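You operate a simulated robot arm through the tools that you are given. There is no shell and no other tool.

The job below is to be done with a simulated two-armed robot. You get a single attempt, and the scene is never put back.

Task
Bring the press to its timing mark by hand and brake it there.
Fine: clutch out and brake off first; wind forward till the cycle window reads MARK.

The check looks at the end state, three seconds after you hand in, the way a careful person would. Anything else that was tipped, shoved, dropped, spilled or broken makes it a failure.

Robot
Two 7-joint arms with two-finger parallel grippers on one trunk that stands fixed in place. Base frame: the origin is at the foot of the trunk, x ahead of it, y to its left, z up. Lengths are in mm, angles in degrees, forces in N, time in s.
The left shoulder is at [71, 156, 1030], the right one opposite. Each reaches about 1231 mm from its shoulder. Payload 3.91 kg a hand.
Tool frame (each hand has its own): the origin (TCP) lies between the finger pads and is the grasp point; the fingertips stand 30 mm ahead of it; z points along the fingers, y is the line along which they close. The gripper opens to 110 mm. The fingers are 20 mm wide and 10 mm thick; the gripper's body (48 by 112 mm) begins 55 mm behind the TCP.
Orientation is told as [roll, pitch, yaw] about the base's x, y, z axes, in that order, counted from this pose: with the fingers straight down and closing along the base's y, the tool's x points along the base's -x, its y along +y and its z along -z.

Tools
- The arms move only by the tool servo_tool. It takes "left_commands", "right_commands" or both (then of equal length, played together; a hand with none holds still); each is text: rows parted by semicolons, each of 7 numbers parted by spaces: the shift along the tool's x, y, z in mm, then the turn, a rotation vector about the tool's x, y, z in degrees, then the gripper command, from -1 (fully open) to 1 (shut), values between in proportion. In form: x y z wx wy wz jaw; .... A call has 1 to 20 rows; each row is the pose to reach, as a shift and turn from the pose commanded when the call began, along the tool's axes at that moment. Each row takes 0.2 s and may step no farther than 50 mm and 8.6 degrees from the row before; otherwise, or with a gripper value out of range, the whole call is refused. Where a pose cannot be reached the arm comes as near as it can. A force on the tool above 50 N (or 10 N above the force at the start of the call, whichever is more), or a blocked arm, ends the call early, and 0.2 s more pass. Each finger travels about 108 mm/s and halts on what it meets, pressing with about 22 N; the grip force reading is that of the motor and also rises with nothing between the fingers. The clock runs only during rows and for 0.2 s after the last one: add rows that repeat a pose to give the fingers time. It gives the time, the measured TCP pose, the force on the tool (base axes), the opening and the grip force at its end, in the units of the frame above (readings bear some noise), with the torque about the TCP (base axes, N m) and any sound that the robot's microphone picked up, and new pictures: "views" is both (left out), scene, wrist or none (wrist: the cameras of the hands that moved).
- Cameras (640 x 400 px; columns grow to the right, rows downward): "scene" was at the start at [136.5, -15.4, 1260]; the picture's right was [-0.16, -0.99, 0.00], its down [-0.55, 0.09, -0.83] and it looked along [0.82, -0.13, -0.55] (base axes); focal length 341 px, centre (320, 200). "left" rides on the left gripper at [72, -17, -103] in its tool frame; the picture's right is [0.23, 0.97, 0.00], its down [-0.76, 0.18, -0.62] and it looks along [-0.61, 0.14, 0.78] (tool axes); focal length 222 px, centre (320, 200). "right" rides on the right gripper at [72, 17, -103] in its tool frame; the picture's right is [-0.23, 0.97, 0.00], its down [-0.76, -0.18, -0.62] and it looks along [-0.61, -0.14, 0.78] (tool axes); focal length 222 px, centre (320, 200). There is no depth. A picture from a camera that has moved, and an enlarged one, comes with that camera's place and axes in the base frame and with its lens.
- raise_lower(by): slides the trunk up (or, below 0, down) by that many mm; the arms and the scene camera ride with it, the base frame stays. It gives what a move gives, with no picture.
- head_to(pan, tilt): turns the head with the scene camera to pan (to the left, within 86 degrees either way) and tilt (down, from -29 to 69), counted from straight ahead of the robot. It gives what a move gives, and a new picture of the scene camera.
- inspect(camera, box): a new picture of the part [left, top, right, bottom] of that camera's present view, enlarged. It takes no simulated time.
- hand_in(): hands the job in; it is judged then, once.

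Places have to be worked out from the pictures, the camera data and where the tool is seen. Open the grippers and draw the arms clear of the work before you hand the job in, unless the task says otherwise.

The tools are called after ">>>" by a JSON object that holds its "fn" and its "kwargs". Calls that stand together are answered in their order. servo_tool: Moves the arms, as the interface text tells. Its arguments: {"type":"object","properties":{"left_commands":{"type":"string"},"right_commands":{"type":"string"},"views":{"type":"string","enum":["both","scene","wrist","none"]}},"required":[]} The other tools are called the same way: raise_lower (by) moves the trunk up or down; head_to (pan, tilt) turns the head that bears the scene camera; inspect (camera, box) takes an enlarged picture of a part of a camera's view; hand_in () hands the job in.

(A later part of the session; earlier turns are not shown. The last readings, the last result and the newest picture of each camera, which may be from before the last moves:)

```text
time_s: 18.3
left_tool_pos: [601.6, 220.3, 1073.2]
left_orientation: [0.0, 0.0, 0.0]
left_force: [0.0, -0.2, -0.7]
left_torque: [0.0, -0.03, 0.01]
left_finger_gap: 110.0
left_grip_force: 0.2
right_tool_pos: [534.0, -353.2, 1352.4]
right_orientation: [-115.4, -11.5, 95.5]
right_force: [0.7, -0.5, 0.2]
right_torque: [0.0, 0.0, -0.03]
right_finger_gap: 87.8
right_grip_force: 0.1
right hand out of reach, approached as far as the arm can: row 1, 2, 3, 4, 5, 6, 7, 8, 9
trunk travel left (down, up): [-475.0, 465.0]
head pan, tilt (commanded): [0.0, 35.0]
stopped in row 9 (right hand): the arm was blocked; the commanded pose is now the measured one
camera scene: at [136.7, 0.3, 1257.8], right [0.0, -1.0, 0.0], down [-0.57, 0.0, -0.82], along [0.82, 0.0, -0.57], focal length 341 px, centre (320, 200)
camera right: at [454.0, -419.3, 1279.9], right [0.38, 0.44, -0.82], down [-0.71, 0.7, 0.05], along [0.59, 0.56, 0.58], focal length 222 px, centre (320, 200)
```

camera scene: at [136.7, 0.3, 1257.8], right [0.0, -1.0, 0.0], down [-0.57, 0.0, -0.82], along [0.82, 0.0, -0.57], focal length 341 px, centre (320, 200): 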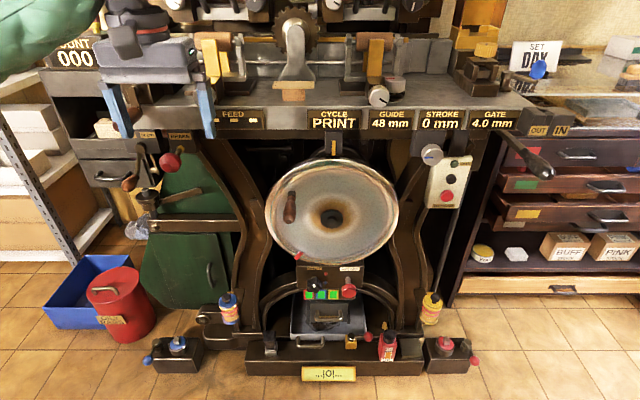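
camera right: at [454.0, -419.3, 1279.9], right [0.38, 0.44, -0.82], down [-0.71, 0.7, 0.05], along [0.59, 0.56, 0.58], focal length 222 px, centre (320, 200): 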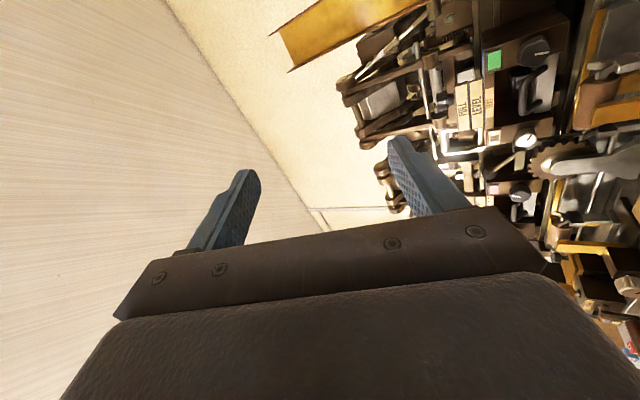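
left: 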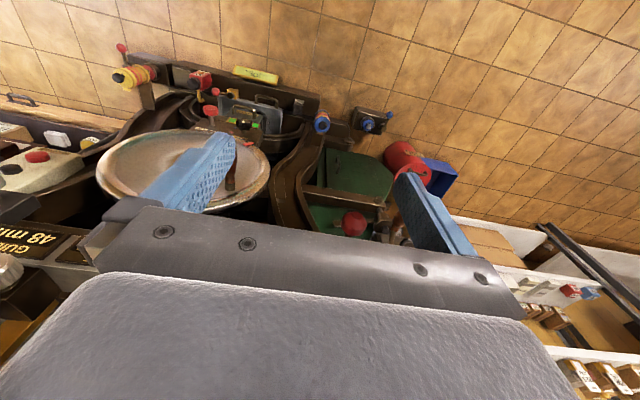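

That roll drove the arm up to z≈1352, so this is a poor configuration. I'll return to a natural pose: fingers pitched 45° forward-down, closing along y, at about [620,-350,1000].

>>> {"fn": "servo_tool", "kwargs": {"right_commands": "5.8 26.7 -5.4 -3.59 4.5 5.15 -0.6; 11.6 53.5 -10.8 -7.18 9 10.29 -0.6; 17.4 80.2 -16.1 -10.77 13.5 15.44 -0.6; 23.2 106.9 -21.5 -14.35 18 20.58 -0.6; 29 133.7 -26.9 -17.94 22.5 25.73 -0.6; 34.8 160.4 -32.3 -21.53 27 30.88 -0.6; 40.6 187.1 -37.6 -25.12 31.5 36.02 -0.6; 46.4 213.8 -43 -28.71 36 41.17 -0.6; 52.2 240.6 -48.4 -32.3 40.5 46.32 -0.6; 58 267.3 -53.8 -35.88 45 51.46 -0.6; 63.8 294 -59.1 -39.47 49.5 56.61 -0.6; 69.6 320.8 -64.5 -43.06 54 61.75 -0.6; 75.4 347.5 -69.9 -46.65 58.5 66.9 -0.6; 75.4 347.5 -69.9 -46.65 58.5 66.9 -0.6", "views": "both"}}

```text
time_s: 21.3
left_tool_pos: [601.6, 219.0, 1075.3]
left_orientation: [0.0, 0.0, -0.1]
left_force: [-0.4, -1.2, 0.7]
left_torque: [0.02, -0.02, 0.0]
left_finger_gap: 110.1
left_grip_force: 0.1
right_tool_pos: [620.1, -349.9, 1001.5]
right_orientation: [0.1, -45.0, -0.2]
right_force: [-0.6, 0.8, 1.0]
right_torque: [0.01, 0.0, -0.03]
right_finger_gap: 88.1
right_grip_force: 0.1
right hand out of reach, approached as far as the arm can: row 1, 2, 3, 4, 5, 6, 7, 8
trunk travel left (down, up): [-475.0, 465.0]
head pan, tilt (commanded): [0.0, 35.0]
camera scene: at [136.5, -1.2, 1257.9], right [0.0, -1.0, 0.0], down [-0.57, 0.0, -0.82], along [0.82, 0.0, -0.57], focal length 341 px, centre (320, 200)
camera right: at [494.9, -332.3, 1022.9], right [0.16, 0.97, 0.16], down [0.1, -0.18, 0.98], along [0.98, -0.14, -0.12], focal length 222 px, centre (320, 200)
```

scene: 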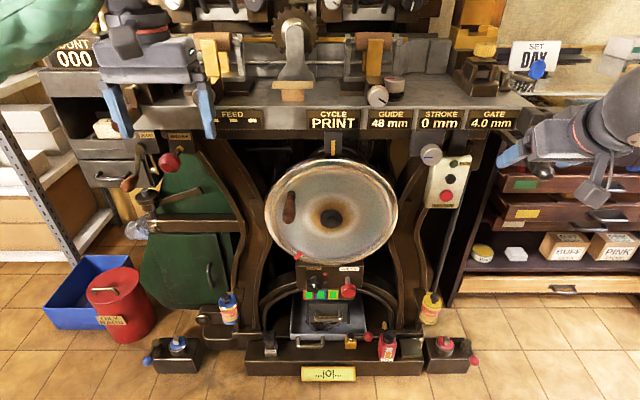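
right: 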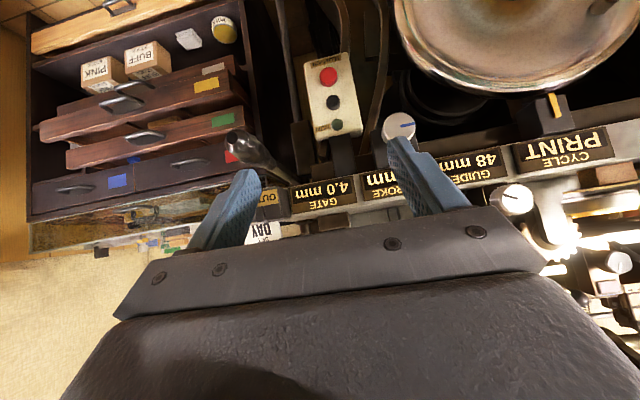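

The right hand is back in a sound pose. Refined geometry puts the wheel axis at y≈-29, z≈697, with the crank handle running from x≈853 to 748 at y≈76, z≈776. Now I'll pitch the left hand 45° forward near the brake so its camera can study the brake knob and the wheel.

>>> {"fn": "servo_tool", "kwargs": {"left_commands": "-4 13 18 0 -7.5 0 -1; -8 26 36 0 -15 0 -1; -12 40 55 0 -22.5 0 -1; -15 53 73 0 -30 0 -1; -17 66 92 0 -37.5 0 -1; -20 80 112 0 -45 0 -1; -20 80 112 0 -45 0 -1", "views": "both"}}

>>> {"fn": "inspect", "kwargs": {"camera": "left", "box": [200, 80, 500, 260]}}

>>> {"fn": "inspect", "kwargs": {"camera": "right", "box": [380, 0, 640, 170]}}

>>> {"fn": "inspect", "kwargs": {"camera": "scene", "box": [120, 110, 240, 190]}}

```text
time_s: 22.9
left_tool_pos: [622.0, 299.2, 962.8]
left_orientation: [-0.1, -45.2, -0.1]
left_force: [-1.0, 0.3, -0.5]
left_torque: [0.01, -0.02, 0.02]
left_finger_gap: 110.2
left_grip_force: 0.1
right_tool_pos: [620.5, -350.8, 1001.3]
right_orientation: [0.1, -44.9, -0.1]
right_force: [0.7, 0.9, 0.9]
right_torque: [0.0, 0.0, 0.02]
right_finger_gap: 88.1
right_grip_force: 0.1
trunk travel left (down, up): [-475.0, 465.0]
head pan, tilt (commanded): [0.0, 35.0]
camera scene: at [137.0, -1.5, 1257.8], right [0.0, -1.0, 0.0], down [-0.57, 0.0, -0.82], along [0.82, 0.0, -0.57], focal length 341 px, centre (320, 200)
camera left: at [496.6, 283.3, 983.7], right [-0.16, 0.97, -0.16], down [0.1, 0.18, 0.98], along [0.98, 0.14, -0.12], focal length 222 px, centre (320, 200)
```

scene: 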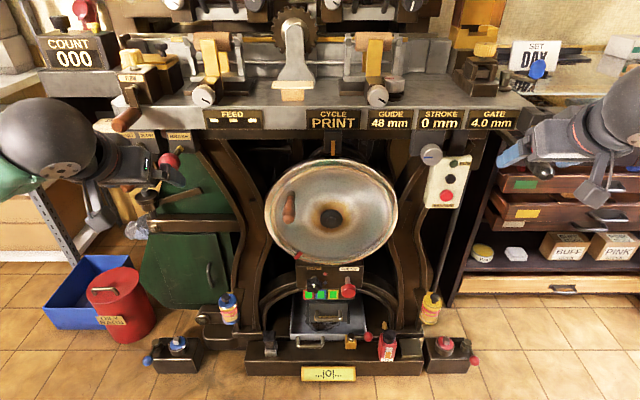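
left: 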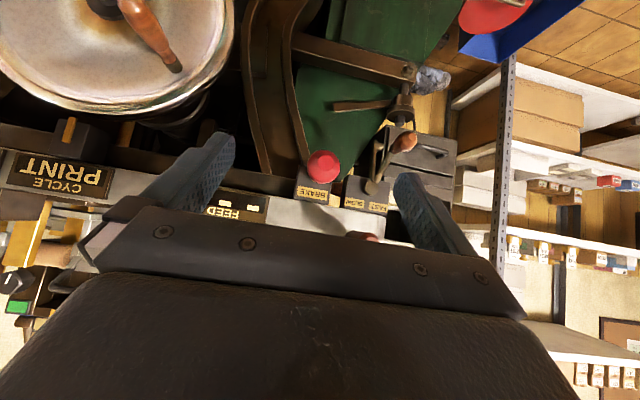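

```text
2.13 times, centred on (350, 170) of left
camera zoom: at [496.6, 283.3, 983.7], right [-0.16, 0.97, -0.16], down [0.1, 0.18, 0.98], along [0.98, 0.14, -0.12], focal length 474 px, centre (256, 264)
```

zoom: 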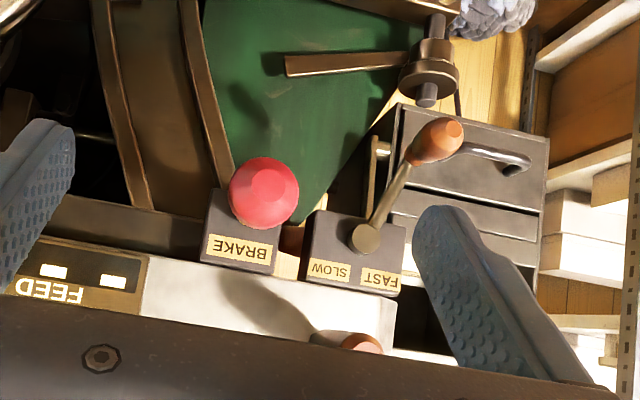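

```text
2.35 times, centred on (510, 85) of right
camera zoom: at [495.3, -332.6, 1022.7], right [0.16, 0.97, 0.16], down [0.1, -0.18, 0.98], along [0.98, -0.14, -0.12], focal length 523 px, centre (-127, 471)
```

zoom: 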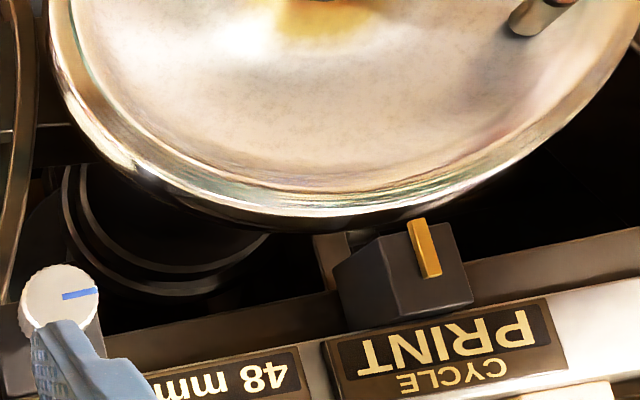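

```text
5.00 times, centred on (180, 150) of scene
camera zoom: at [137.0, -1.5, 1257.8], right [0.0, -1.0, 0.0], down [-0.57, 0.0, -0.82], along [0.82, 0.0, -0.57], focal length 1705 px, centre (1020, 450)
```

zoom: 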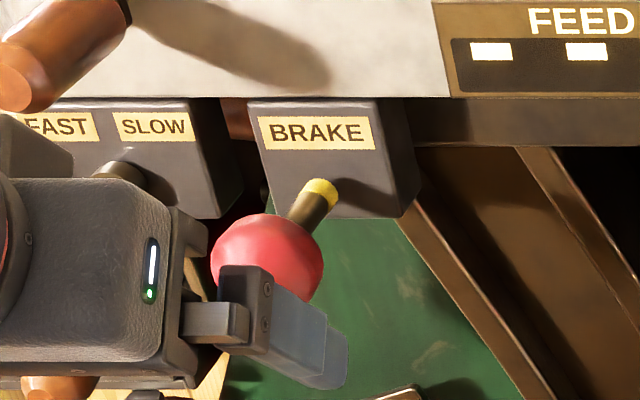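

The brake is a push-pull knob: ball centre ≈[787,323,902], block face ≈x 862, with a yellow band showing at the block. Its meaning is unclear, so I'll test it through the wheel. I'll move the right hand across to a pre-grasp in front of the crank handle.

>>> {"fn": "servo_tool", "kwargs": {"right_commands": "4.2 42.6 15.5 0 0 0 -1; 8.5 85.2 31 0 0 0 -1; 12.7 127.8 46.5 0 0 0 -1; 17 170.4 62 0 0 0 -1; 21.2 213 77.7 0 0 0 -1; 25.4 255.6 93.2 0 0 0 -1; 29.7 298.2 108.8 0 0 0 -1; 33.9 340.8 124.4 0 0 0 -1; 38.2 383.4 140 0 0 0 -1; 42.4 426 155.5 0 0 0 -1; 42.4 426 155.5 0 0 0 -1", "views": "both"}}

>>> {"fn": "inspect", "kwargs": {"camera": "right", "box": [160, 0, 520, 225]}}

>>> {"fn": "inspect", "kwargs": {"camera": "scene", "box": [200, 110, 400, 235]}}

```text
time_s: 25.3
left_tool_pos: [621.7, 300.5, 961.7]
left_orientation: [0.0, -44.9, 0.0]
left_force: [0.1, 0.4, -0.4]
left_torque: [-0.05, 0.02, 0.0]
left_finger_gap: 110.1
left_grip_force: 0.1
right_tool_pos: [688.4, -42.1, 901.9]
right_orientation: [0.0, -45.1, 0.1]
right_force: [0.6, -0.6, 0.4]
right_torque: [-0.01, 0.01, -0.04]
right_finger_gap: 109.8
right_grip_force: 0.0
right hand out of reach, approached as far as the arm can: row 8, 9, 10, 11
trunk travel left (down, up): [-475.0, 465.0]
head pan, tilt (commanded): [0.0, 35.0]
camera scene: at [136.8, -0.7, 1257.8], right [0.0, -1.0, 0.0], down [-0.57, 0.0, -0.82], along [0.82, 0.0, -0.57], focal length 341 px, centre (320, 200)
camera right: at [564.2, -24.3, 922.9], right [0.16, 0.97, 0.16], down [0.1, -0.18, 0.98], along [0.98, -0.14, -0.12], focal length 222 px, centre (320, 200)
```

scene: 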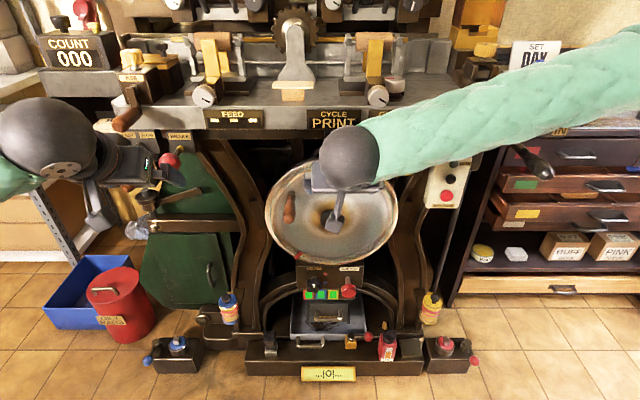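
right: 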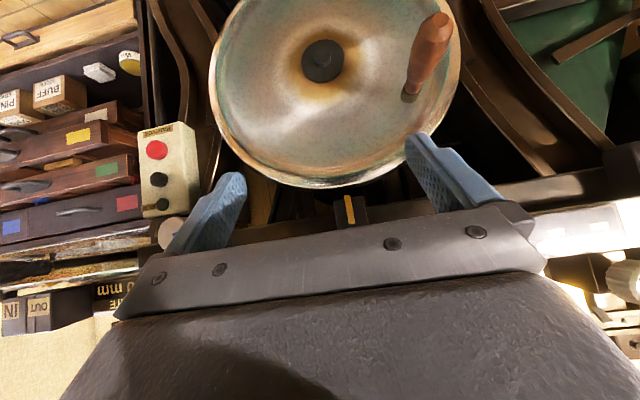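

```text
1.78 times, centred on (340, 112) of right
camera zoom: at [564.2, -24.3, 922.9], right [0.16, 0.97, 0.16], down [0.1, -0.18, 0.98], along [0.98, -0.14, -0.12], focal length 395 px, centre (284, 356)
```

zoom: 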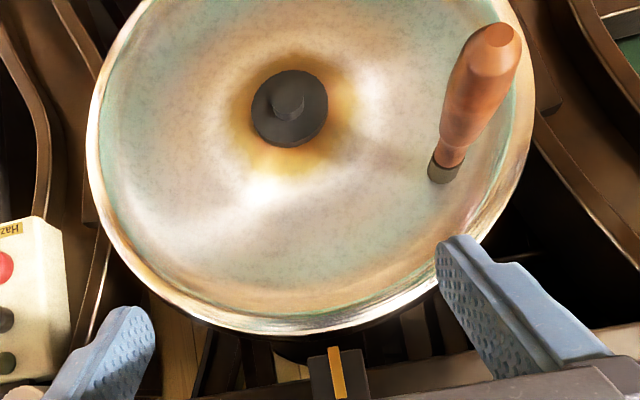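

```text
3.20 times, centred on (300, 172) of scene
camera zoom: at [136.8, -0.7, 1257.8], right [0.0, -1.0, 0.0], down [-0.57, 0.0, -0.82], along [0.82, 0.0, -0.57], focal length 1091 px, centre (384, 288)
```

zoom: 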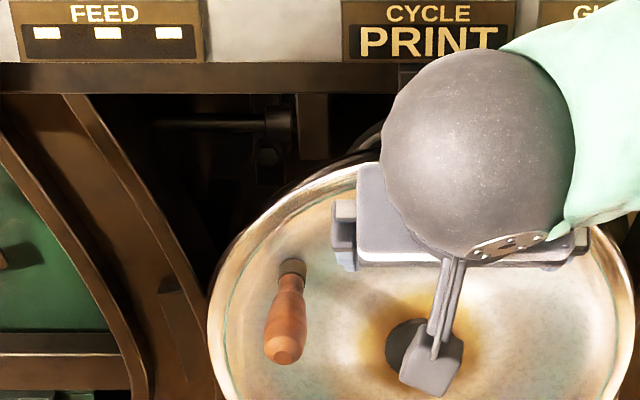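

The right arm ran out of reach at y≈-42 in this orientation because the arm is folded too tightly. I'll raise the trunk so the arms come down toward the wheel less folded; both hands stay at x<720, clear of the bench edge at x≈852.

>>> {"fn": "raise_lower", "kwargs": {"by": 300}}

>>> {"fn": "head_to", "kwargs": {"pan": 0, "tilt": 47}}

```text
time_s: 28.3
left_tool_pos: [621.6, 300.1, 1261.9]
left_orientation: [0.0, -44.9, -0.2]
left_force: [0.5, 0.6, 0.3]
left_torque: [0.0, 0.02, 0.0]
left_finger_gap: 110.1
left_grip_force: 0.1
right_tool_pos: [689.3, -42.6, 1201.3]
right_orientation: [0.1, -45.0, 0.0]
right_force: [0.2, -0.1, -0.2]
right_torque: [-0.01, -0.03, -0.01]
right_finger_gap: 110.1
right_grip_force: 0.0
trunk travel left (down, up): [-775.0, 165.0]
head pan, tilt (commanded): [0.0, 35.0]
```

```text
time_s: 29.0
left_tool_pos: [621.0, 300.7, 1261.4]
left_orientation: [0.0, -45.0, -0.2]
left_force: [0.1, 0.1, -0.2]
left_torque: [0.0, -0.01, -0.02]
left_finger_gap: 109.8
left_grip_force: 0.0
right_tool_pos: [688.8, -42.2, 1201.8]
right_orientation: [0.1, -44.9, 0.0]
right_force: [-0.8, -0.4, -0.5]
right_torque: [-0.03, 0.0, 0.03]
right_finger_gap: 109.8
right_grip_force: 0.1
trunk travel left (down, up): [-775.0, 165.0]
head pan, tilt (commanded): [0.0, 47.0]
camera scene: at [128.7, -0.8, 1540.2], right [0.0, -1.0, 0.0], down [-0.73, 0.0, -0.68], along [0.68, 0.0, -0.73], focal length 341 px, centre (320, 200)
```

scene: 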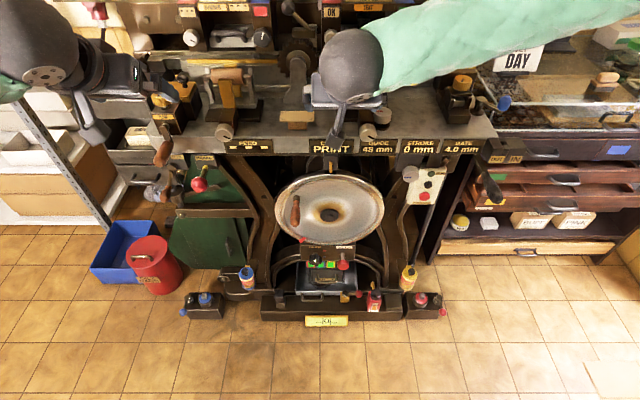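

Trunk is up by 300. I'll send a no-shift row to see what pose the right arm regards as commanded before descending.

>>> {"fn": "servo_tool", "kwargs": {"right_commands": "0 0 0 0 0 0 -1; 0 0 0 0 0 0 -1; 0 0 0 0 0 0 -1", "views": "none"}}

```text
time_s: 29.8
left_tool_pos: [621.9, 298.6, 1262.0]
left_orientation: [0.0, -44.9, -0.1]
left_force: [0.3, -0.2, -0.1]
left_torque: [0.01, -0.01, -0.01]
left_finger_gap: 110.2
left_grip_force: 0.1
right_tool_pos: [689.0, -40.7, 1201.3]
right_orientation: [0.0, -44.9, 0.0]
right_force: [0.5, 0.4, 1.6]
right_torque: [0.0, 0.01, 0.0]
right_finger_gap: 109.9
right_grip_force: 0.1
trunk travel left (down, up): [-775.0, 165.0]
head pan, tilt (commanded): [0.0, 47.0]
```

The commanded pose equals the measured one. I'll descend to z≈870 at x≈689 and then shift left toward the handle's y.

>>> {"fn": "servo_tool", "kwargs": {"right_commands": "26 0 26 0 0 0 -1; 52 0 52 0 0 0 -1; 78 0 78 0 0 0 -1; 104 0 104 0 0 0 -1; 130 0 130 0 0 0 -1; 156 0 156 0 0 0 -1; 182 0 182 0 0 0 -1; 208 0 208 0 0 0 -1; 234 0 234 0 0 0 -1; 234 30 234 0 0 0 -1; 234 60 234 0 0 0 -1; 234 90 234 0 0 0 -1; 234 118 234 0 0 0 -1; 234 118 234 0 0 0 -1", "views": "both"}}

```text
time_s: 32.8
left_tool_pos: [622.4, 299.7, 1262.1]
left_orientation: [0.0, -45.0, -0.1]
left_force: [0.0, -0.3, -0.1]
left_torque: [0.01, 0.01, 0.0]
left_finger_gap: 109.8
left_grip_force: 0.1
right_tool_pos: [668.9, -138.6, 1032.2]
right_orientation: [0.1, -45.0, -0.2]
right_force: [-0.3, -1.1, -0.1]
right_torque: [0.02, -0.03, 0.02]
right_finger_gap: 109.8
right_grip_force: 0.1
right hand out of reach, approached as far as the arm can: row 1, 2, 3, 4, 5, 6, 7, 8, 9, 10, 11, 12, 13, 14
trunk travel left (down, up): [-775.0, 165.0]
head pan, tilt (commanded): [0.0, 47.0]
camera scene: at [128.8, -1.2, 1540.1], right [0.0, -1.0, 0.0], down [-0.73, 0.0, -0.68], along [0.68, 0.0, -0.73], focal length 341 px, centre (320, 200)
camera right: at [544.5, -121.5, 1052.6], right [0.16, 0.97, 0.16], down [0.1, -0.18, 0.98], along [0.98, -0.14, -0.12], focal length 222 px, centre (320, 200)
```

scene: 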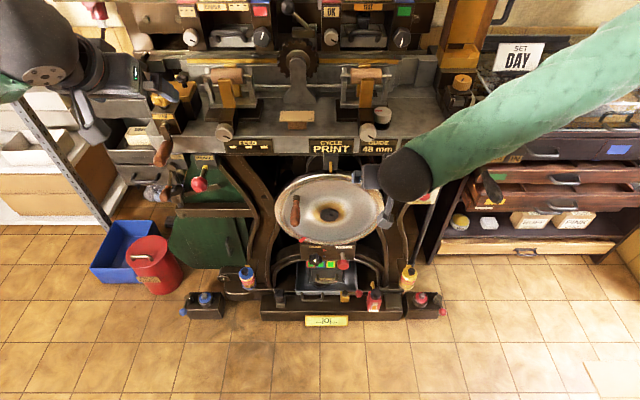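
right: 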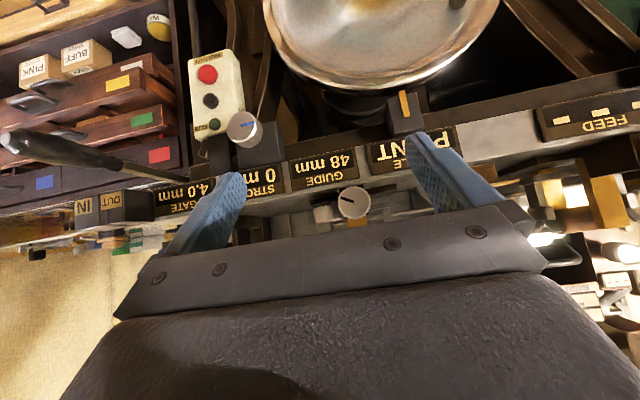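

Raising made this orientation's reach worse, so the limit is a wrist or roll joint. I'll go back to the fingers-down orientation, which the arm clearly likes, and test its reach in free space.

>>> {"fn": "servo_tool", "kwargs": {"right_commands": "0 0 0 0 7.5 0 -1; 0 0 0 0 15 0 -1; 0 0 0 0 22.5 0 -1; 0 0 0 0 30 0 -1; 0 0 0 0 37.5 0 -1; 0 0 0 0 45 0 -1; 0 0 0 0 45 0 -1", "views": "none"}}

>>> {"fn": "servo_tool", "kwargs": {"right_commands": "0 0 25 0 0 0 -1; 0 0 50 0 0 0 -1; 0 0 75 0 0 0 -1; 0 0 100 0 0 0 -1; 0 0 125 0 0 0 -1; 0 30 125 0 0 0 -1; 0 60 125 0 0 0 -1; 0 90 125 0 0 0 -1; 0 120 125 0 0 0 -1; 0 150 125 0 0 0 -1; 0 180 125 0 0 0 -1; 0 210 125 0 0 0 -1; 0 210 125 0 0 0 -1", "views": "both"}}

```text
time_s: 34.4
left_tool_pos: [620.9, 299.7, 1261.8]
left_orientation: [0.1, -44.9, 0.0]
left_force: [-0.1, -0.9, 0.6]
left_torque: [-0.01, -0.03, 0.01]
left_finger_gap: 110.1
left_grip_force: 0.0
right_tool_pos: [663.9, -137.2, 1034.8]
right_orientation: [0.1, 0.1, 0.0]
right_force: [0.8, -0.6, -0.1]
right_torque: [0.0, 0.0, -0.02]
right_finger_gap: 110.0
right_grip_force: 0.2
trunk travel left (down, up): [-775.0, 165.0]
head pan, tilt (commanded): [0.0, 47.0]
```

```text
time_s: 37.2
left_tool_pos: [621.6, 298.7, 1261.6]
left_orientation: [0.0, -44.9, 0.0]
left_force: [0.1, -0.3, 0.6]
left_torque: [0.0, 0.03, 0.02]
left_finger_gap: 110.1
left_grip_force: 0.2
right_tool_pos: [617.1, -112.5, 1026.1]
right_orientation: [0.1, -0.2, 0.1]
right_force: [0.4, 0.5, 0.0]
right_torque: [-0.05, 0.0, 0.0]
right_finger_gap: 110.0
right_grip_force: 0.1
right hand out of reach, approached as far as the arm can: row 1, 2, 3, 4, 5, 6, 7, 8, 9, 10, 11, 12, 13
trunk travel left (down, up): [-775.0, 165.0]
head pan, tilt (commanded): [0.0, 47.0]
camera scene: at [128.5, -0.8, 1540.2], right [0.0, -1.0, 0.0], down [-0.73, 0.0, -0.68], along [0.68, 0.0, -0.73], focal length 341 px, centre (320, 200)
camera right: at [544.2, -96.0, 1130.0], right [0.23, 0.97, 0.0], down [0.76, -0.18, 0.62], along [0.61, -0.14, -0.78], focal length 222 px, centre (320, 200)
```

scene: 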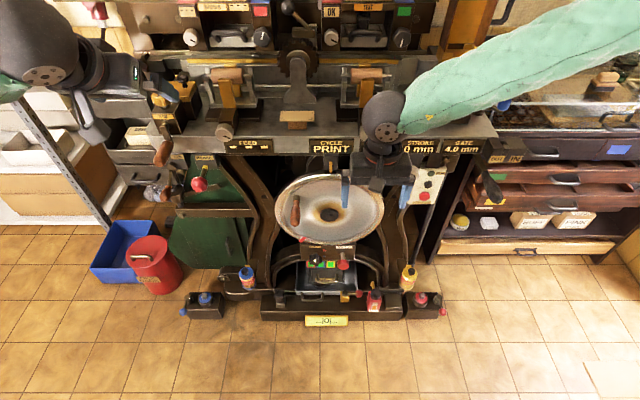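
right: 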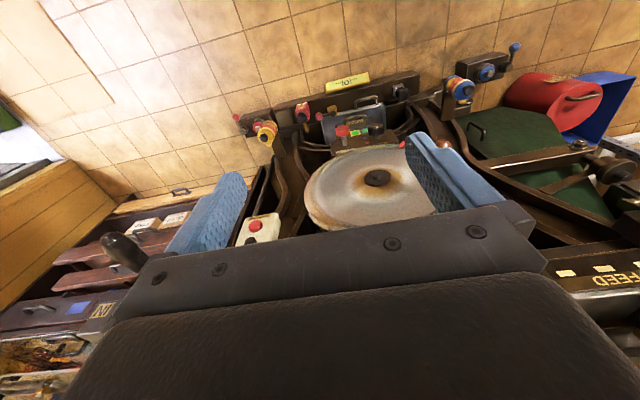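

Even lowering is refused here, so the comfortable zone seems to be near shoulder height (as at the start). I'll test in free space: raise the right hand to shoulder height (z≈1330) and move left, mimicking the crank with the trunk lowered.

>>> {"fn": "servo_tool", "kwargs": {"right_commands": "0 0 -40 0 0 0 -1; 0 0 -80 0 0 0 -1; 0 0 -120 0 0 0 -1; 0 0 -160 0 0 0 -1; 0 0 -200 0 0 0 -1; 0 0 -240 0 0 0 -1; 0 0 -280 0 0 0 -1; 0 0 -304 0 0 0 -1; -25 30 -304 0 0 0 -1; -50 60 -304 0 0 0 -1; -75 90 -304 0 0 0 -1; -75 120 -304 0 0 0 -1; -75 150 -304 0 0 0 -1; -75 188 -304 0 0 0 -1; -75 188 -304 0 0 0 -1", "views": "scene"}}

```text
time_s: 40.4
left_tool_pos: [622.0, 299.2, 1262.7]
left_orientation: [0.0, -45.0, 0.0]
left_force: [0.8, 0.2, 0.7]
left_torque: [0.0, 0.04, 0.02]
left_finger_gap: 109.8
left_grip_force: 0.0
right_tool_pos: [683.4, -47.1, 1328.8]
right_orientation: [0.0, -0.2, 0.1]
right_force: [-0.4, 0.2, -0.8]
right_torque: [0.03, -0.01, -0.01]
right_finger_gap: 110.0
right_grip_force: 0.2
right hand out of reach, approached as far as the arm can: row 11, 12, 13, 14, 15
trunk travel left (down, up): [-775.0, 165.0]
head pan, tilt (commanded): [0.0, 47.0]
camera scene: at [128.3, -0.6, 1540.2], right [0.0, -1.0, 0.0], down [-0.73, 0.0, -0.68], along [0.68, 0.0, -0.73], focal length 341 px, centre (320, 200)
```

scene: 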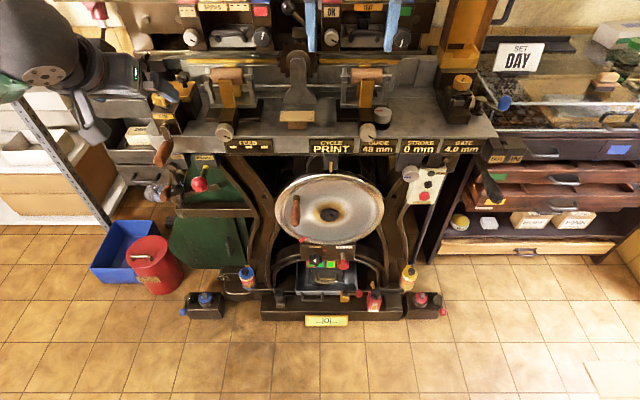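

The left boundary is about y≈-46 at this yaw. The forearm comes from the right, so yawing the hand left should relieve the roll joint. I'll test by yawing +40° (tool wz negative) and moving further left.

>>> {"fn": "servo_tool", "kwargs": {"right_commands": "0 0 0 0 0 -8 -1; 0 0 0 0 0 -16 -1; 0 0 0 0 0 -24 -1; 0 0 0 0 0 -32 -1; 0 0 0 0 0 -40 -1; 0 30 0 0 0 -40 -1; 0 60 0 0 0 -40 -1; 0 90 0 0 0 -40 -1; 0 123 0 0 0 -40 -1; 0 123 0 0 0 -40 -1", "views": "scene"}}

```text
time_s: 42.6
left_tool_pos: [621.1, 299.0, 1260.9]
left_orientation: [0.0, -45.0, -0.1]
left_force: [0.8, 0.3, 0.4]
left_torque: [0.02, 0.01, 0.01]
left_finger_gap: 109.9
left_grip_force: 0.0
right_tool_pos: [681.4, -47.8, 1332.8]
right_orientation: [0.1, -0.2, 40.1]
right_force: [0.1, -0.1, -0.6]
right_torque: [-0.03, 0.0, 0.0]
right_finger_gap: 110.3
right_grip_force: 0.1
right hand out of reach, approached as far as the arm can: row 6, 7, 8, 9, 10
trunk travel left (down, up): [-775.0, 165.0]
head pan, tilt (commanded): [0.0, 47.0]
camera scene: at [128.7, -0.8, 1540.2], right [0.0, -1.0, 0.0], down [-0.73, 0.0, -0.68], along [0.68, 0.0, -0.73], focal length 341 px, centre (320, 200)
```

scene: 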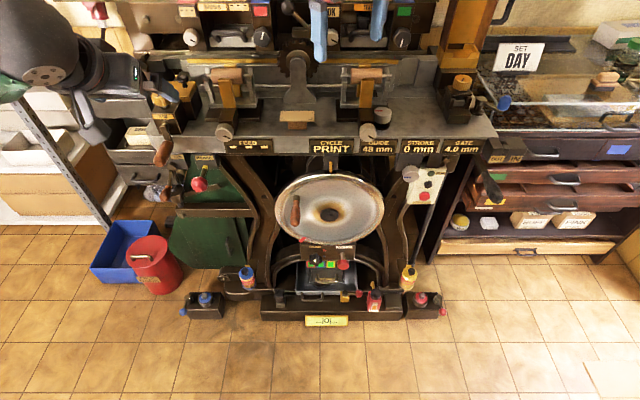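

Yaw made no difference, so it's a shoulder/elbow position limit. I'll test whether reaching further out (x≈785) lets the right hand go further left.

>>> {"fn": "servo_tool", "kwargs": {"right_commands": "-15.3 -12.9 0 0 0 8 -1; -30.6 -25.7 0 0 0 16 -1; -46 -38.6 0 0 0 24 -1; -61.3 -51.4 0 0 0 32 -1; -76.6 -64.3 0 0 0 40 -1; -95.9 -41.3 0 0 0 40 -1; -115.2 -18.3 0 0 0 40 -1; -134.5 4.7 0 0 0 40 -1; -153.7 27.6 0 0 0 40 -1; -153.7 27.6 0 0 0 40 -1", "views": "scene"}}

```text
time_s: 44.8
left_tool_pos: [620.7, 300.8, 1261.8]
left_orientation: [0.0, -45.0, -0.1]
left_force: [0.1, -0.3, -0.7]
left_torque: [0.03, -0.02, -0.03]
left_finger_gap: 109.8
left_grip_force: 0.1
right_tool_pos: [744.6, -68.4, 1325.0]
right_orientation: [0.1, -0.1, -0.1]
right_force: [0.3, -0.7, 0.4]
right_torque: [0.0, 0.01, 0.0]
right_finger_gap: 110.1
right_grip_force: 0.1
right hand out of reach, approached as far as the arm can: row 2, 3, 4, 5, 6, 7, 8, 9, 10
trunk travel left (down, up): [-775.0, 165.0]
head pan, tilt (commanded): [0.0, 47.0]
camera scene: at [128.7, -0.9, 1540.2], right [0.0, -1.0, 0.0], down [-0.73, 0.0, -0.68], along [0.68, 0.0, -0.73], focal length 341 px, centre (320, 200)
```

scene: 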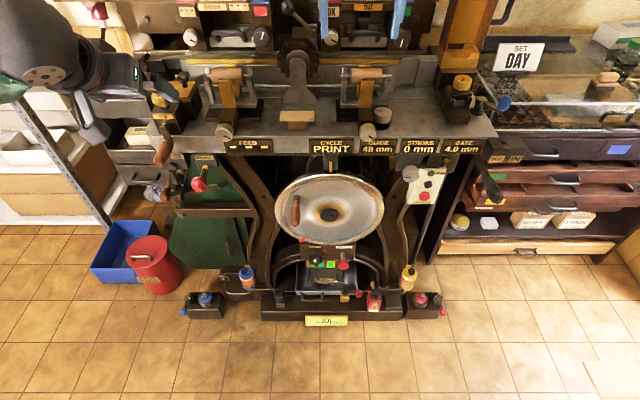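

Reach is limited at the shoulder, so a right hand pointing leftward with fingers closing vertically should reach the handle with its wrist staying right. In free air I'll turn the right hand to roll 90, yaw -30, and raise the left hand, before lowering the trunk.

>>> {"fn": "servo_tool", "kwargs": {"right_commands": "3.8 0.7 -0.4 -7.31 -1.96 1.96 -1; 7.5 1.3 -0.8 -14.63 -3.92 3.92 -1; 11.3 2 -1.3 -21.94 -5.88 5.88 -1; 15 2.7 -1.7 -29.25 -7.83 7.83 -1; 18.8 3.3 -2.1 -36.56 -9.79 9.79 -1; 22.5 4 -2.5 -43.88 -11.75 11.75 -1; 26.3 4.7 -2.9 -51.19 -13.71 13.71 -1; 30 5.3 -3.3 -58.5 -15.67 15.67 -1; 33.8 6 -3.8 -65.81 -17.63 17.63 -1; 37.5 6.7 -4.2 -73.13 -19.58 19.58 -1; 41.3 7.3 -4.6 -80.44 -21.54 21.54 -1; 45 8 -5 -87.75 -23.5 23.5 -1; 45 8 -5 -87.75 -23.5 23.5 -1", "left_commands": "-7.7 0 -10 0 0 0 -1; -15.3 0 -20 0 0 0 -1; -23 0 -30 0 0 0 -1; -30.7 0 -40 0 0 0 -1; -38.3 0 -50 0 0 0 -1; -46 0 -60 0 0 0 -1; -53.7 0 -70 0 0 0 -1; -61.3 0 -80 0 0 0 -1; -69 0 -90 0 0 0 -1; -76.7 0 -100 0 0 0 -1; -84.3 0 -110 0 0 0 -1; -92 0 -120 0 0 0 -1; -92 0 -120 0 0 0 -1", "views": "both"}}

```text
time_s: 47.6
left_tool_pos: [601.3, 299.2, 1413.2]
left_orientation: [0.0, -45.0, -0.2]
left_force: [-0.4, -0.5, 0.5]
left_torque: [0.02, -0.01, -0.01]
left_finger_gap: 109.8
left_grip_force: 0.1
right_tool_pos: [694.0, -63.1, 1333.3]
right_orientation: [90.1, -0.1, -29.9]
right_force: [0.8, 0.3, -0.4]
right_torque: [0.02, 0.03, 0.0]
right_finger_gap: 110.0
right_grip_force: 0.1
trunk travel left (down, up): [-775.0, 165.0]
head pan, tilt (commanded): [0.0, 47.0]
camera scene: at [128.4, -1.0, 1540.2], right [0.0, -1.0, 0.0], down [-0.73, 0.0, -0.68], along [0.68, 0.0, -0.73], focal length 341 px, centre (320, 200)
camera right: at [578.8, -117.1, 1350.3], right [0.2, -0.12, 0.97], down [0.35, -0.92, -0.18], along [0.92, 0.37, -0.14], focal length 222 px, centre (320, 200)
camera left: at [477.0, 283.6, 1434.5], right [-0.16, 0.97, -0.16], down [0.1, 0.18, 0.98], along [0.98, 0.14, -0.12], focal length 222 px, centre (320, 200)
```

scene: 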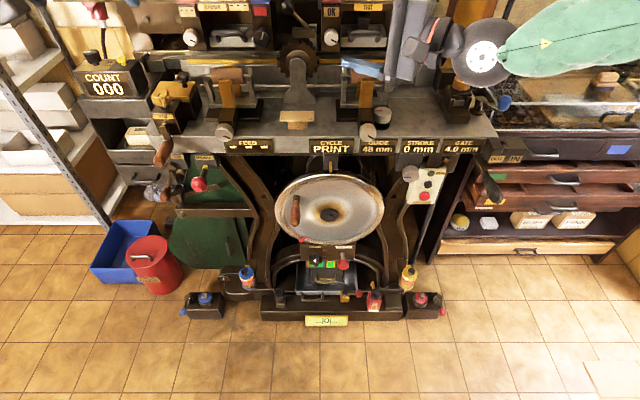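
right: 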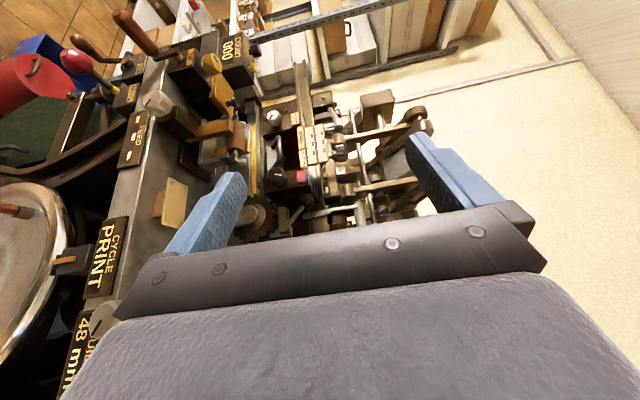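
left: 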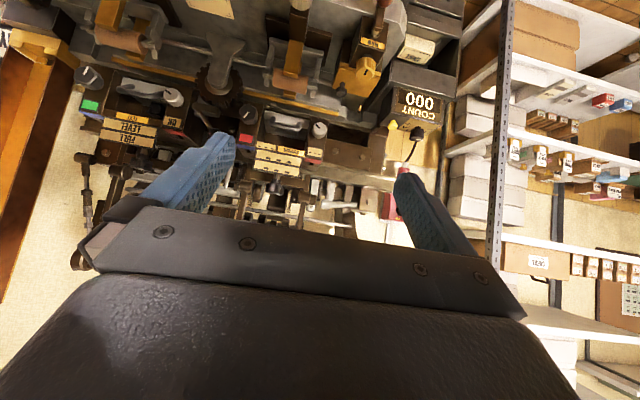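

The right hand reached roll 90, yaw -30 cleanly. I'll test in the air whether it can go left to y≈76 (the handle's y) before lowering.

>>> {"fn": "servo_tool", "kwargs": {"right_commands": "7 0 28 0 0 0 -1; 14 0 56 0 0 0 -1; 21 0 84 0 0 0 -1; 28 0 112 0 0 0 -1; 35 0 140 0 0 0 -1; 35 0 140 0 0 0 -1", "views": "none"}}

```text
time_s: 49.0
left_tool_pos: [601.4, 299.9, 1413.5]
left_orientation: [0.1, -45.1, 0.1]
left_force: [0.0, 0.2, 0.5]
left_torque: [0.0, -0.03, -0.02]
left_finger_gap: 110.2
left_grip_force: 0.0
right_tool_pos: [732.0, 75.7, 1334.1]
right_orientation: [90.0, -0.1, -30.1]
right_force: [0.3, -0.8, 0.2]
right_torque: [0.0, 0.01, -0.02]
right_finger_gap: 109.9
right_grip_force: 0.0
trunk travel left (down, up): [-775.0, 165.0]
head pan, tilt (commanded): [0.0, 47.0]
```

It reaches [732,76] at shoulder height. I'll retract the right hand to x≈650 so it clears the crank handle, then lower the trunk by 550.

>>> {"fn": "servo_tool", "kwargs": {"right_commands": "10 0 -36 0 0 0 -1; 20 0 -73 0 0 0 -1; 29.3 0 -109.3 0 0 0 -1; 29.3 0 -109.3 0 0 0 -1", "views": "none"}}

>>> {"fn": "raise_lower", "kwargs": {"by": -550}}

>>> {"fn": "head_to", "kwargs": {"pan": 0, "tilt": 22}}

>>> {"fn": "inspect", "kwargs": {"camera": "right", "box": [0, 0, 640, 400]}}

```text
time_s: 50.0
left_tool_pos: [602.1, 299.9, 1412.3]
left_orientation: [-0.1, -45.0, 0.0]
left_force: [-0.3, 0.9, 0.5]
left_torque: [-0.01, -0.02, -0.03]
left_finger_gap: 110.2
left_grip_force: 0.1
right_tool_pos: [652.0, -2.6, 1334.0]
right_orientation: [90.0, -0.1, -30.1]
right_force: [0.1, 0.7, 0.2]
right_torque: [0.0, -0.01, 0.0]
right_finger_gap: 109.9
right_grip_force: 0.1
trunk travel left (down, up): [-775.0, 165.0]
head pan, tilt (commanded): [0.0, 47.0]
```

```text
refused: -550 is not a number from -400 to 400
```

```text
time_s: 50.9
left_tool_pos: [602.3, 297.8, 1412.0]
left_orientation: [0.1, -45.0, -0.1]
left_force: [0.6, -0.1, -0.3]
left_torque: [0.0, -0.01, 0.0]
left_finger_gap: 110.1
left_grip_force: 0.1
right_tool_pos: [651.5, -2.2, 1333.5]
right_orientation: [90.2, 0.0, -30.1]
right_force: [0.1, -0.2, -0.2]
right_torque: [0.01, -0.02, -0.01]
right_finger_gap: 109.9
right_grip_force: 0.1
trunk travel left (down, up): [-775.0, 165.0]
head pan, tilt (commanded): [0.0, 22.0]
camera scene: at [141.6, -1.2, 1578.3], right [0.0, -1.0, 0.0], down [-0.38, 0.0, -0.93], along [0.93, 0.0, -0.38], focal length 341 px, centre (320, 200)
```

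scene: 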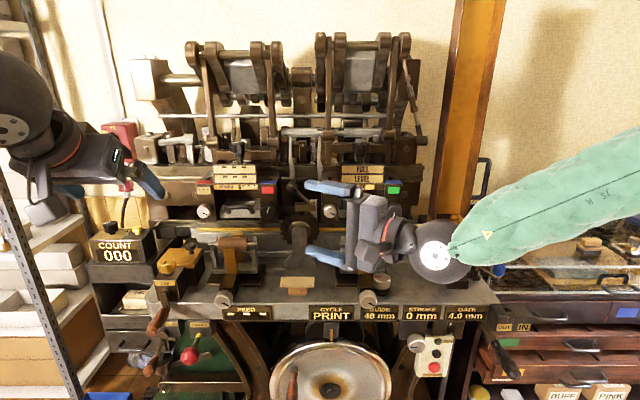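

```text
1.00 times, centred on (320, 200) of right (not enlarged: the box is as wide or as high as the picture)
camera zoom: at [536.7, -56.1, 1350.2], right [0.2, -0.11, 0.97], down [0.35, -0.92, -0.18], along [0.92, 0.37, -0.14], focal length 222 px, centre (320, 200)
```

zoom: 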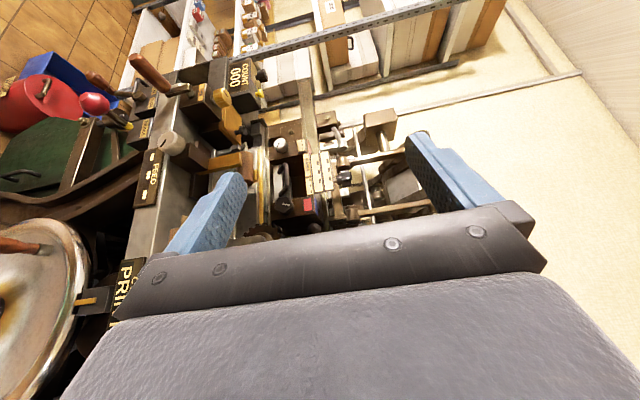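

The trunk step must be ≤400, so I'll lower in two steps of 300 and 250; both hands are well in front of the bench.

>>> {"fn": "raise_lower", "kwargs": {"by": -300}}

>>> {"fn": "raise_lower", "kwargs": {"by": -250}}

>>> {"fn": "head_to", "kwargs": {"pan": 0, "tilt": 18}}

>>> {"fn": "inspect", "kwargs": {"camera": "right", "box": [0, 0, 640, 400]}}

```text
time_s: 53.9
left_tool_pos: [602.8, 299.3, 1112.5]
left_orientation: [0.0, -44.9, -0.1]
left_force: [0.1, -0.2, 0.3]
left_torque: [0.0, -0.02, -0.04]
left_finger_gap: 110.2
left_grip_force: 0.1
right_tool_pos: [651.0, -3.1, 1034.0]
right_orientation: [90.1, 0.0, -30.0]
right_force: [0.7, 0.3, -0.1]
right_torque: [0.01, 0.0, -0.03]
right_finger_gap: 109.8
right_grip_force: 0.0
trunk travel left (down, up): [-475.0, 465.0]
head pan, tilt (commanded): [0.0, 22.0]
```

```text
time_s: 56.5
left_tool_pos: [601.9, 298.5, 863.2]
left_orientation: [0.0, -45.0, -0.1]
left_force: [-0.4, 0.9, 0.3]
left_torque: [-0.01, 0.02, 0.0]
left_finger_gap: 109.8
left_grip_force: 0.1
right_tool_pos: [650.7, -3.1, 783.6]
right_orientation: [90.0, 0.0, -30.0]
right_force: [-0.3, -0.5, 0.8]
right_torque: [0.02, -0.03, 0.03]
right_finger_gap: 110.0
right_grip_force: 0.0
trunk travel left (down, up): [-225.0, 715.0]
head pan, tilt (commanded): [0.0, 22.0]
```

```text
time_s: 57.1
left_tool_pos: [600.7, 299.5, 862.6]
left_orientation: [0.0, -45.1, -0.1]
left_force: [-0.4, 0.6, 0.3]
left_torque: [0.0, 0.01, 0.0]
left_finger_gap: 109.9
left_grip_force: 0.1
right_tool_pos: [652.5, -3.4, 784.1]
right_orientation: [90.1, 0.0, -29.9]
right_force: [-0.3, -0.5, 0.2]
right_torque: [0.01, 0.04, 0.03]
right_finger_gap: 109.9
right_grip_force: 0.0
trunk travel left (down, up): [-225.0, 715.0]
head pan, tilt (commanded): [0.0, 18.0]
camera scene: at [142.0, -1.0, 1034.9], right [0.0, -1.0, 0.0], down [-0.31, 0.0, -0.95], along [0.95, 0.0, -0.31], focal length 341 px, centre (320, 200)
```

scene: 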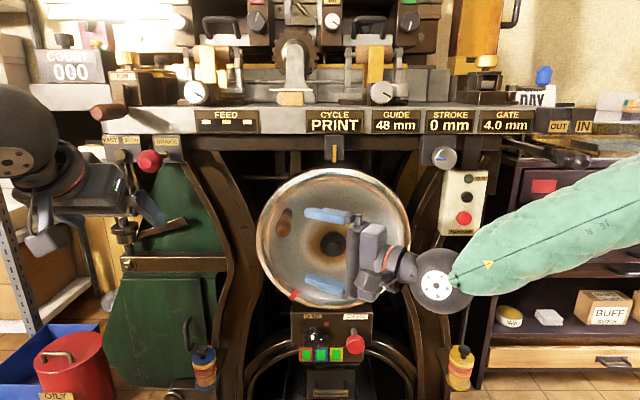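

```text
1.00 times, centred on (320, 200) of right (not enlarged: the box is as wide or as high as the picture)
camera zoom: at [536.6, -55.9, 800.2], right [0.2, -0.11, 0.97], down [0.35, -0.92, -0.18], along [0.92, 0.37, -0.14], focal length 222 px, centre (320, 200)
```

zoom: 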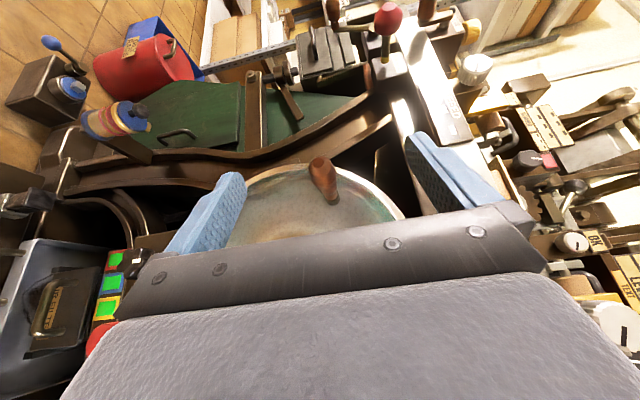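

Now I have a frontal view of the wheel and both hands are clear. I'll zoom on the wheel to locate the handle precisely and look for a direction arrow, and zoom on the brake.

>>> {"fn": "inspect", "kwargs": {"camera": "scene", "box": [240, 150, 430, 320]}}

>>> {"fn": "inspect", "kwargs": {"camera": "scene", "box": [80, 120, 240, 220]}}

>>> {"fn": "inspect", "kwargs": {"camera": "scene", "box": [260, 300, 400, 400]}}

>>> {"fn": "inspect", "kwargs": {"camera": "right", "box": [220, 120, 420, 250]}}

```text
2.35 times, centred on (335, 235) of scene
camera zoom: at [142.0, -1.0, 1034.9], right [0.0, -1.0, 0.0], down [-0.31, 0.0, -0.95], along [0.95, 0.0, -0.31], focal length 802 px, centre (285, 118)
```

zoom: 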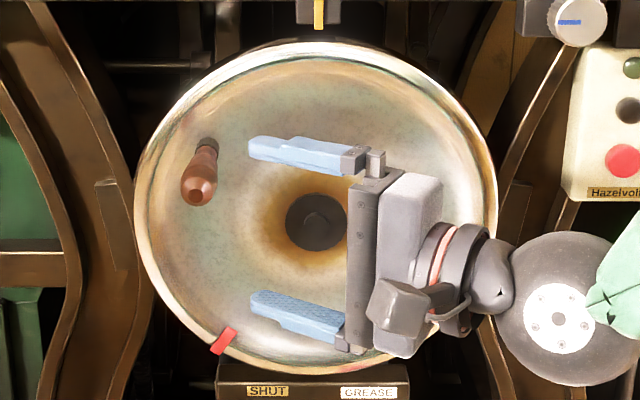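

```text
4.00 times, centred on (160, 170) of scene
camera zoom: at [142.0, -1.0, 1034.9], right [0.0, -1.0, 0.0], down [-0.31, 0.0, -0.95], along [0.95, 0.0, -0.31], focal length 1364 px, centre (960, 320)
```

zoom: 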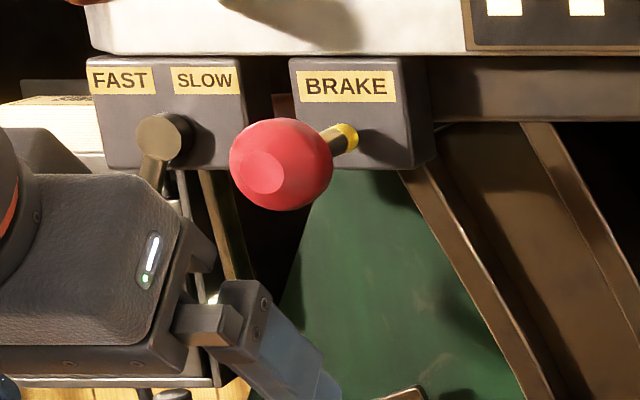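

```text
4.00 times, centred on (330, 350) of scene
camera zoom: at [142.0, -1.0, 1034.9], right [0.0, -1.0, 0.0], down [-0.31, 0.0, -0.95], along [0.95, 0.0, -0.31], focal length 1364 px, centre (280, -400)
```

zoom: 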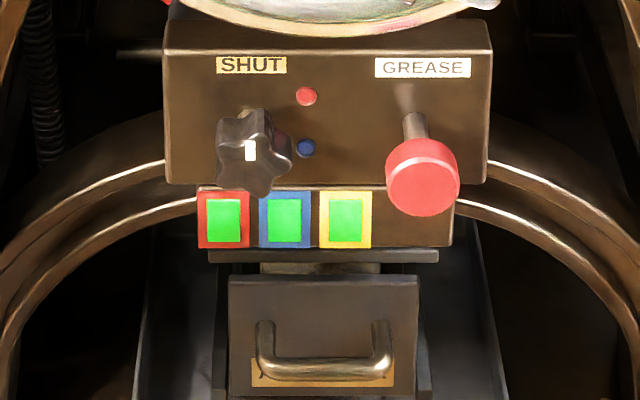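

```text
3.08 times, centred on (320, 185) of right
camera zoom: at [536.6, -55.9, 800.2], right [0.2, -0.11, 0.97], down [0.35, -0.92, -0.18], along [0.92, 0.37, -0.14], focal length 684 px, centre (320, 246)
```

zoom: 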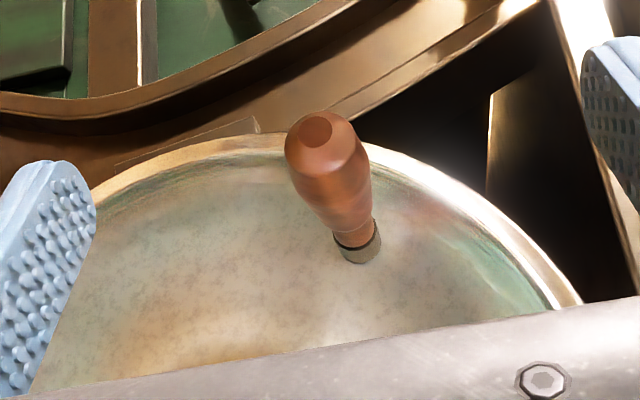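

The handle axis is at y≈72, z≈776 (x 743–853) and the wheel centre at y≈-32, z≈695. The red tab is about 145° left of the top pointer. I'll bring the right hand in so the fingers straddle the handle from above and below, then check before closing.

>>> {"fn": "servo_tool", "kwargs": {"right_commands": "-26 -3 17 0 0 0 -1; -52 -6 34 0 0 0 -1; -77.5 -8 51.7 0 0 0 -1; -77.5 -8 72 0 0 0 -1; -77.5 -8 92 0 0 0 -1; -77.5 -8 112 0 0 0 -1; -77.5 -8 131.7 0 0 0 -1; -77.5 -8 131.7 0 0 0 -1", "views": "both"}}

>>> {"fn": "inspect", "kwargs": {"camera": "scene", "box": [240, 150, 430, 320]}}

```text
time_s: 58.9
left_tool_pos: [601.2, 299.4, 862.2]
left_orientation: [0.0, -45.0, 0.0]
left_force: [0.1, -0.5, -0.2]
left_torque: [-0.04, 0.0, -0.04]
left_finger_gap: 110.0
left_grip_force: 0.0
right_tool_pos: [784.7, 71.2, 775.1]
right_orientation: [90.1, 0.1, -30.0]
right_force: [0.0, -0.2, 0.5]
right_torque: [-0.04, -0.01, 0.02]
right_finger_gap: 109.8
right_grip_force: 0.1
trunk travel left (down, up): [-225.0, 715.0]
head pan, tilt (commanded): [0.0, 18.0]
camera scene: at [142.1, -0.9, 1034.9], right [0.0, -1.0, 0.0], down [-0.31, 0.0, -0.95], along [0.95, 0.0, -0.31], focal length 341 px, centre (320, 200)
camera right: at [670.2, 19.2, 791.3], right [0.2, -0.11, 0.97], down [0.35, -0.92, -0.18], along [0.92, 0.37, -0.14], focal length 222 px, centre (320, 200)
```

scene: 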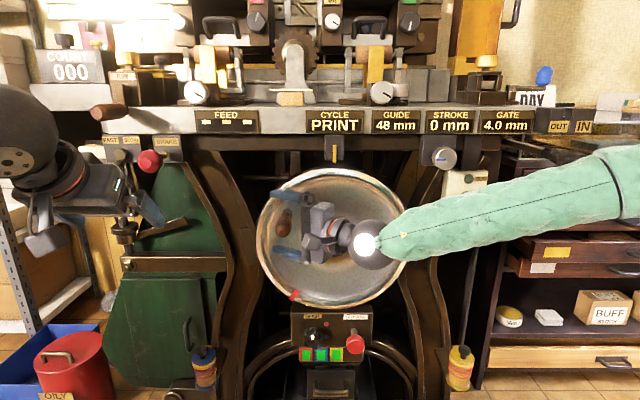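
right: 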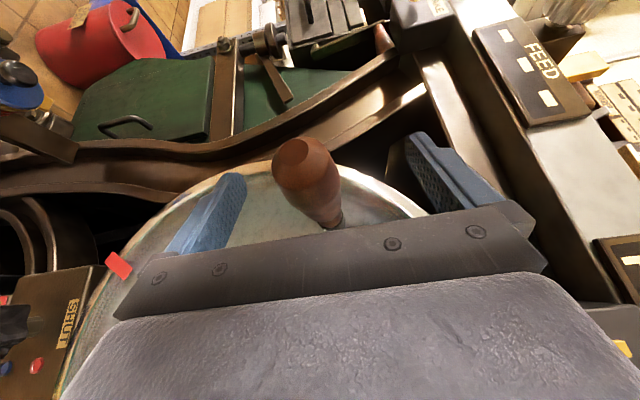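

```text
2.35 times, centred on (335, 235) of scene
camera zoom: at [142.1, -0.9, 1034.9], right [0.0, -1.0, 0.0], down [-0.31, 0.0, -0.95], along [0.95, 0.0, -0.31], focal length 802 px, centre (285, 118)
```

zoom: 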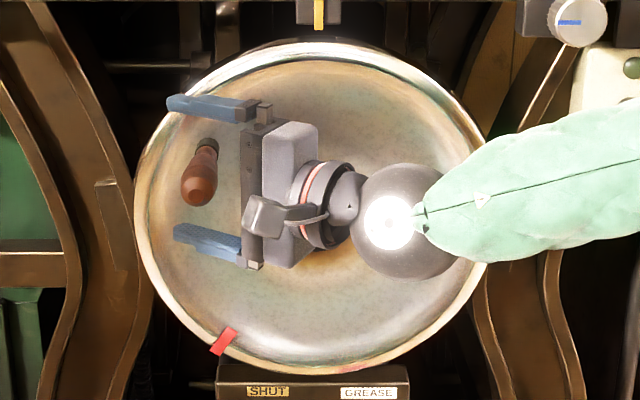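

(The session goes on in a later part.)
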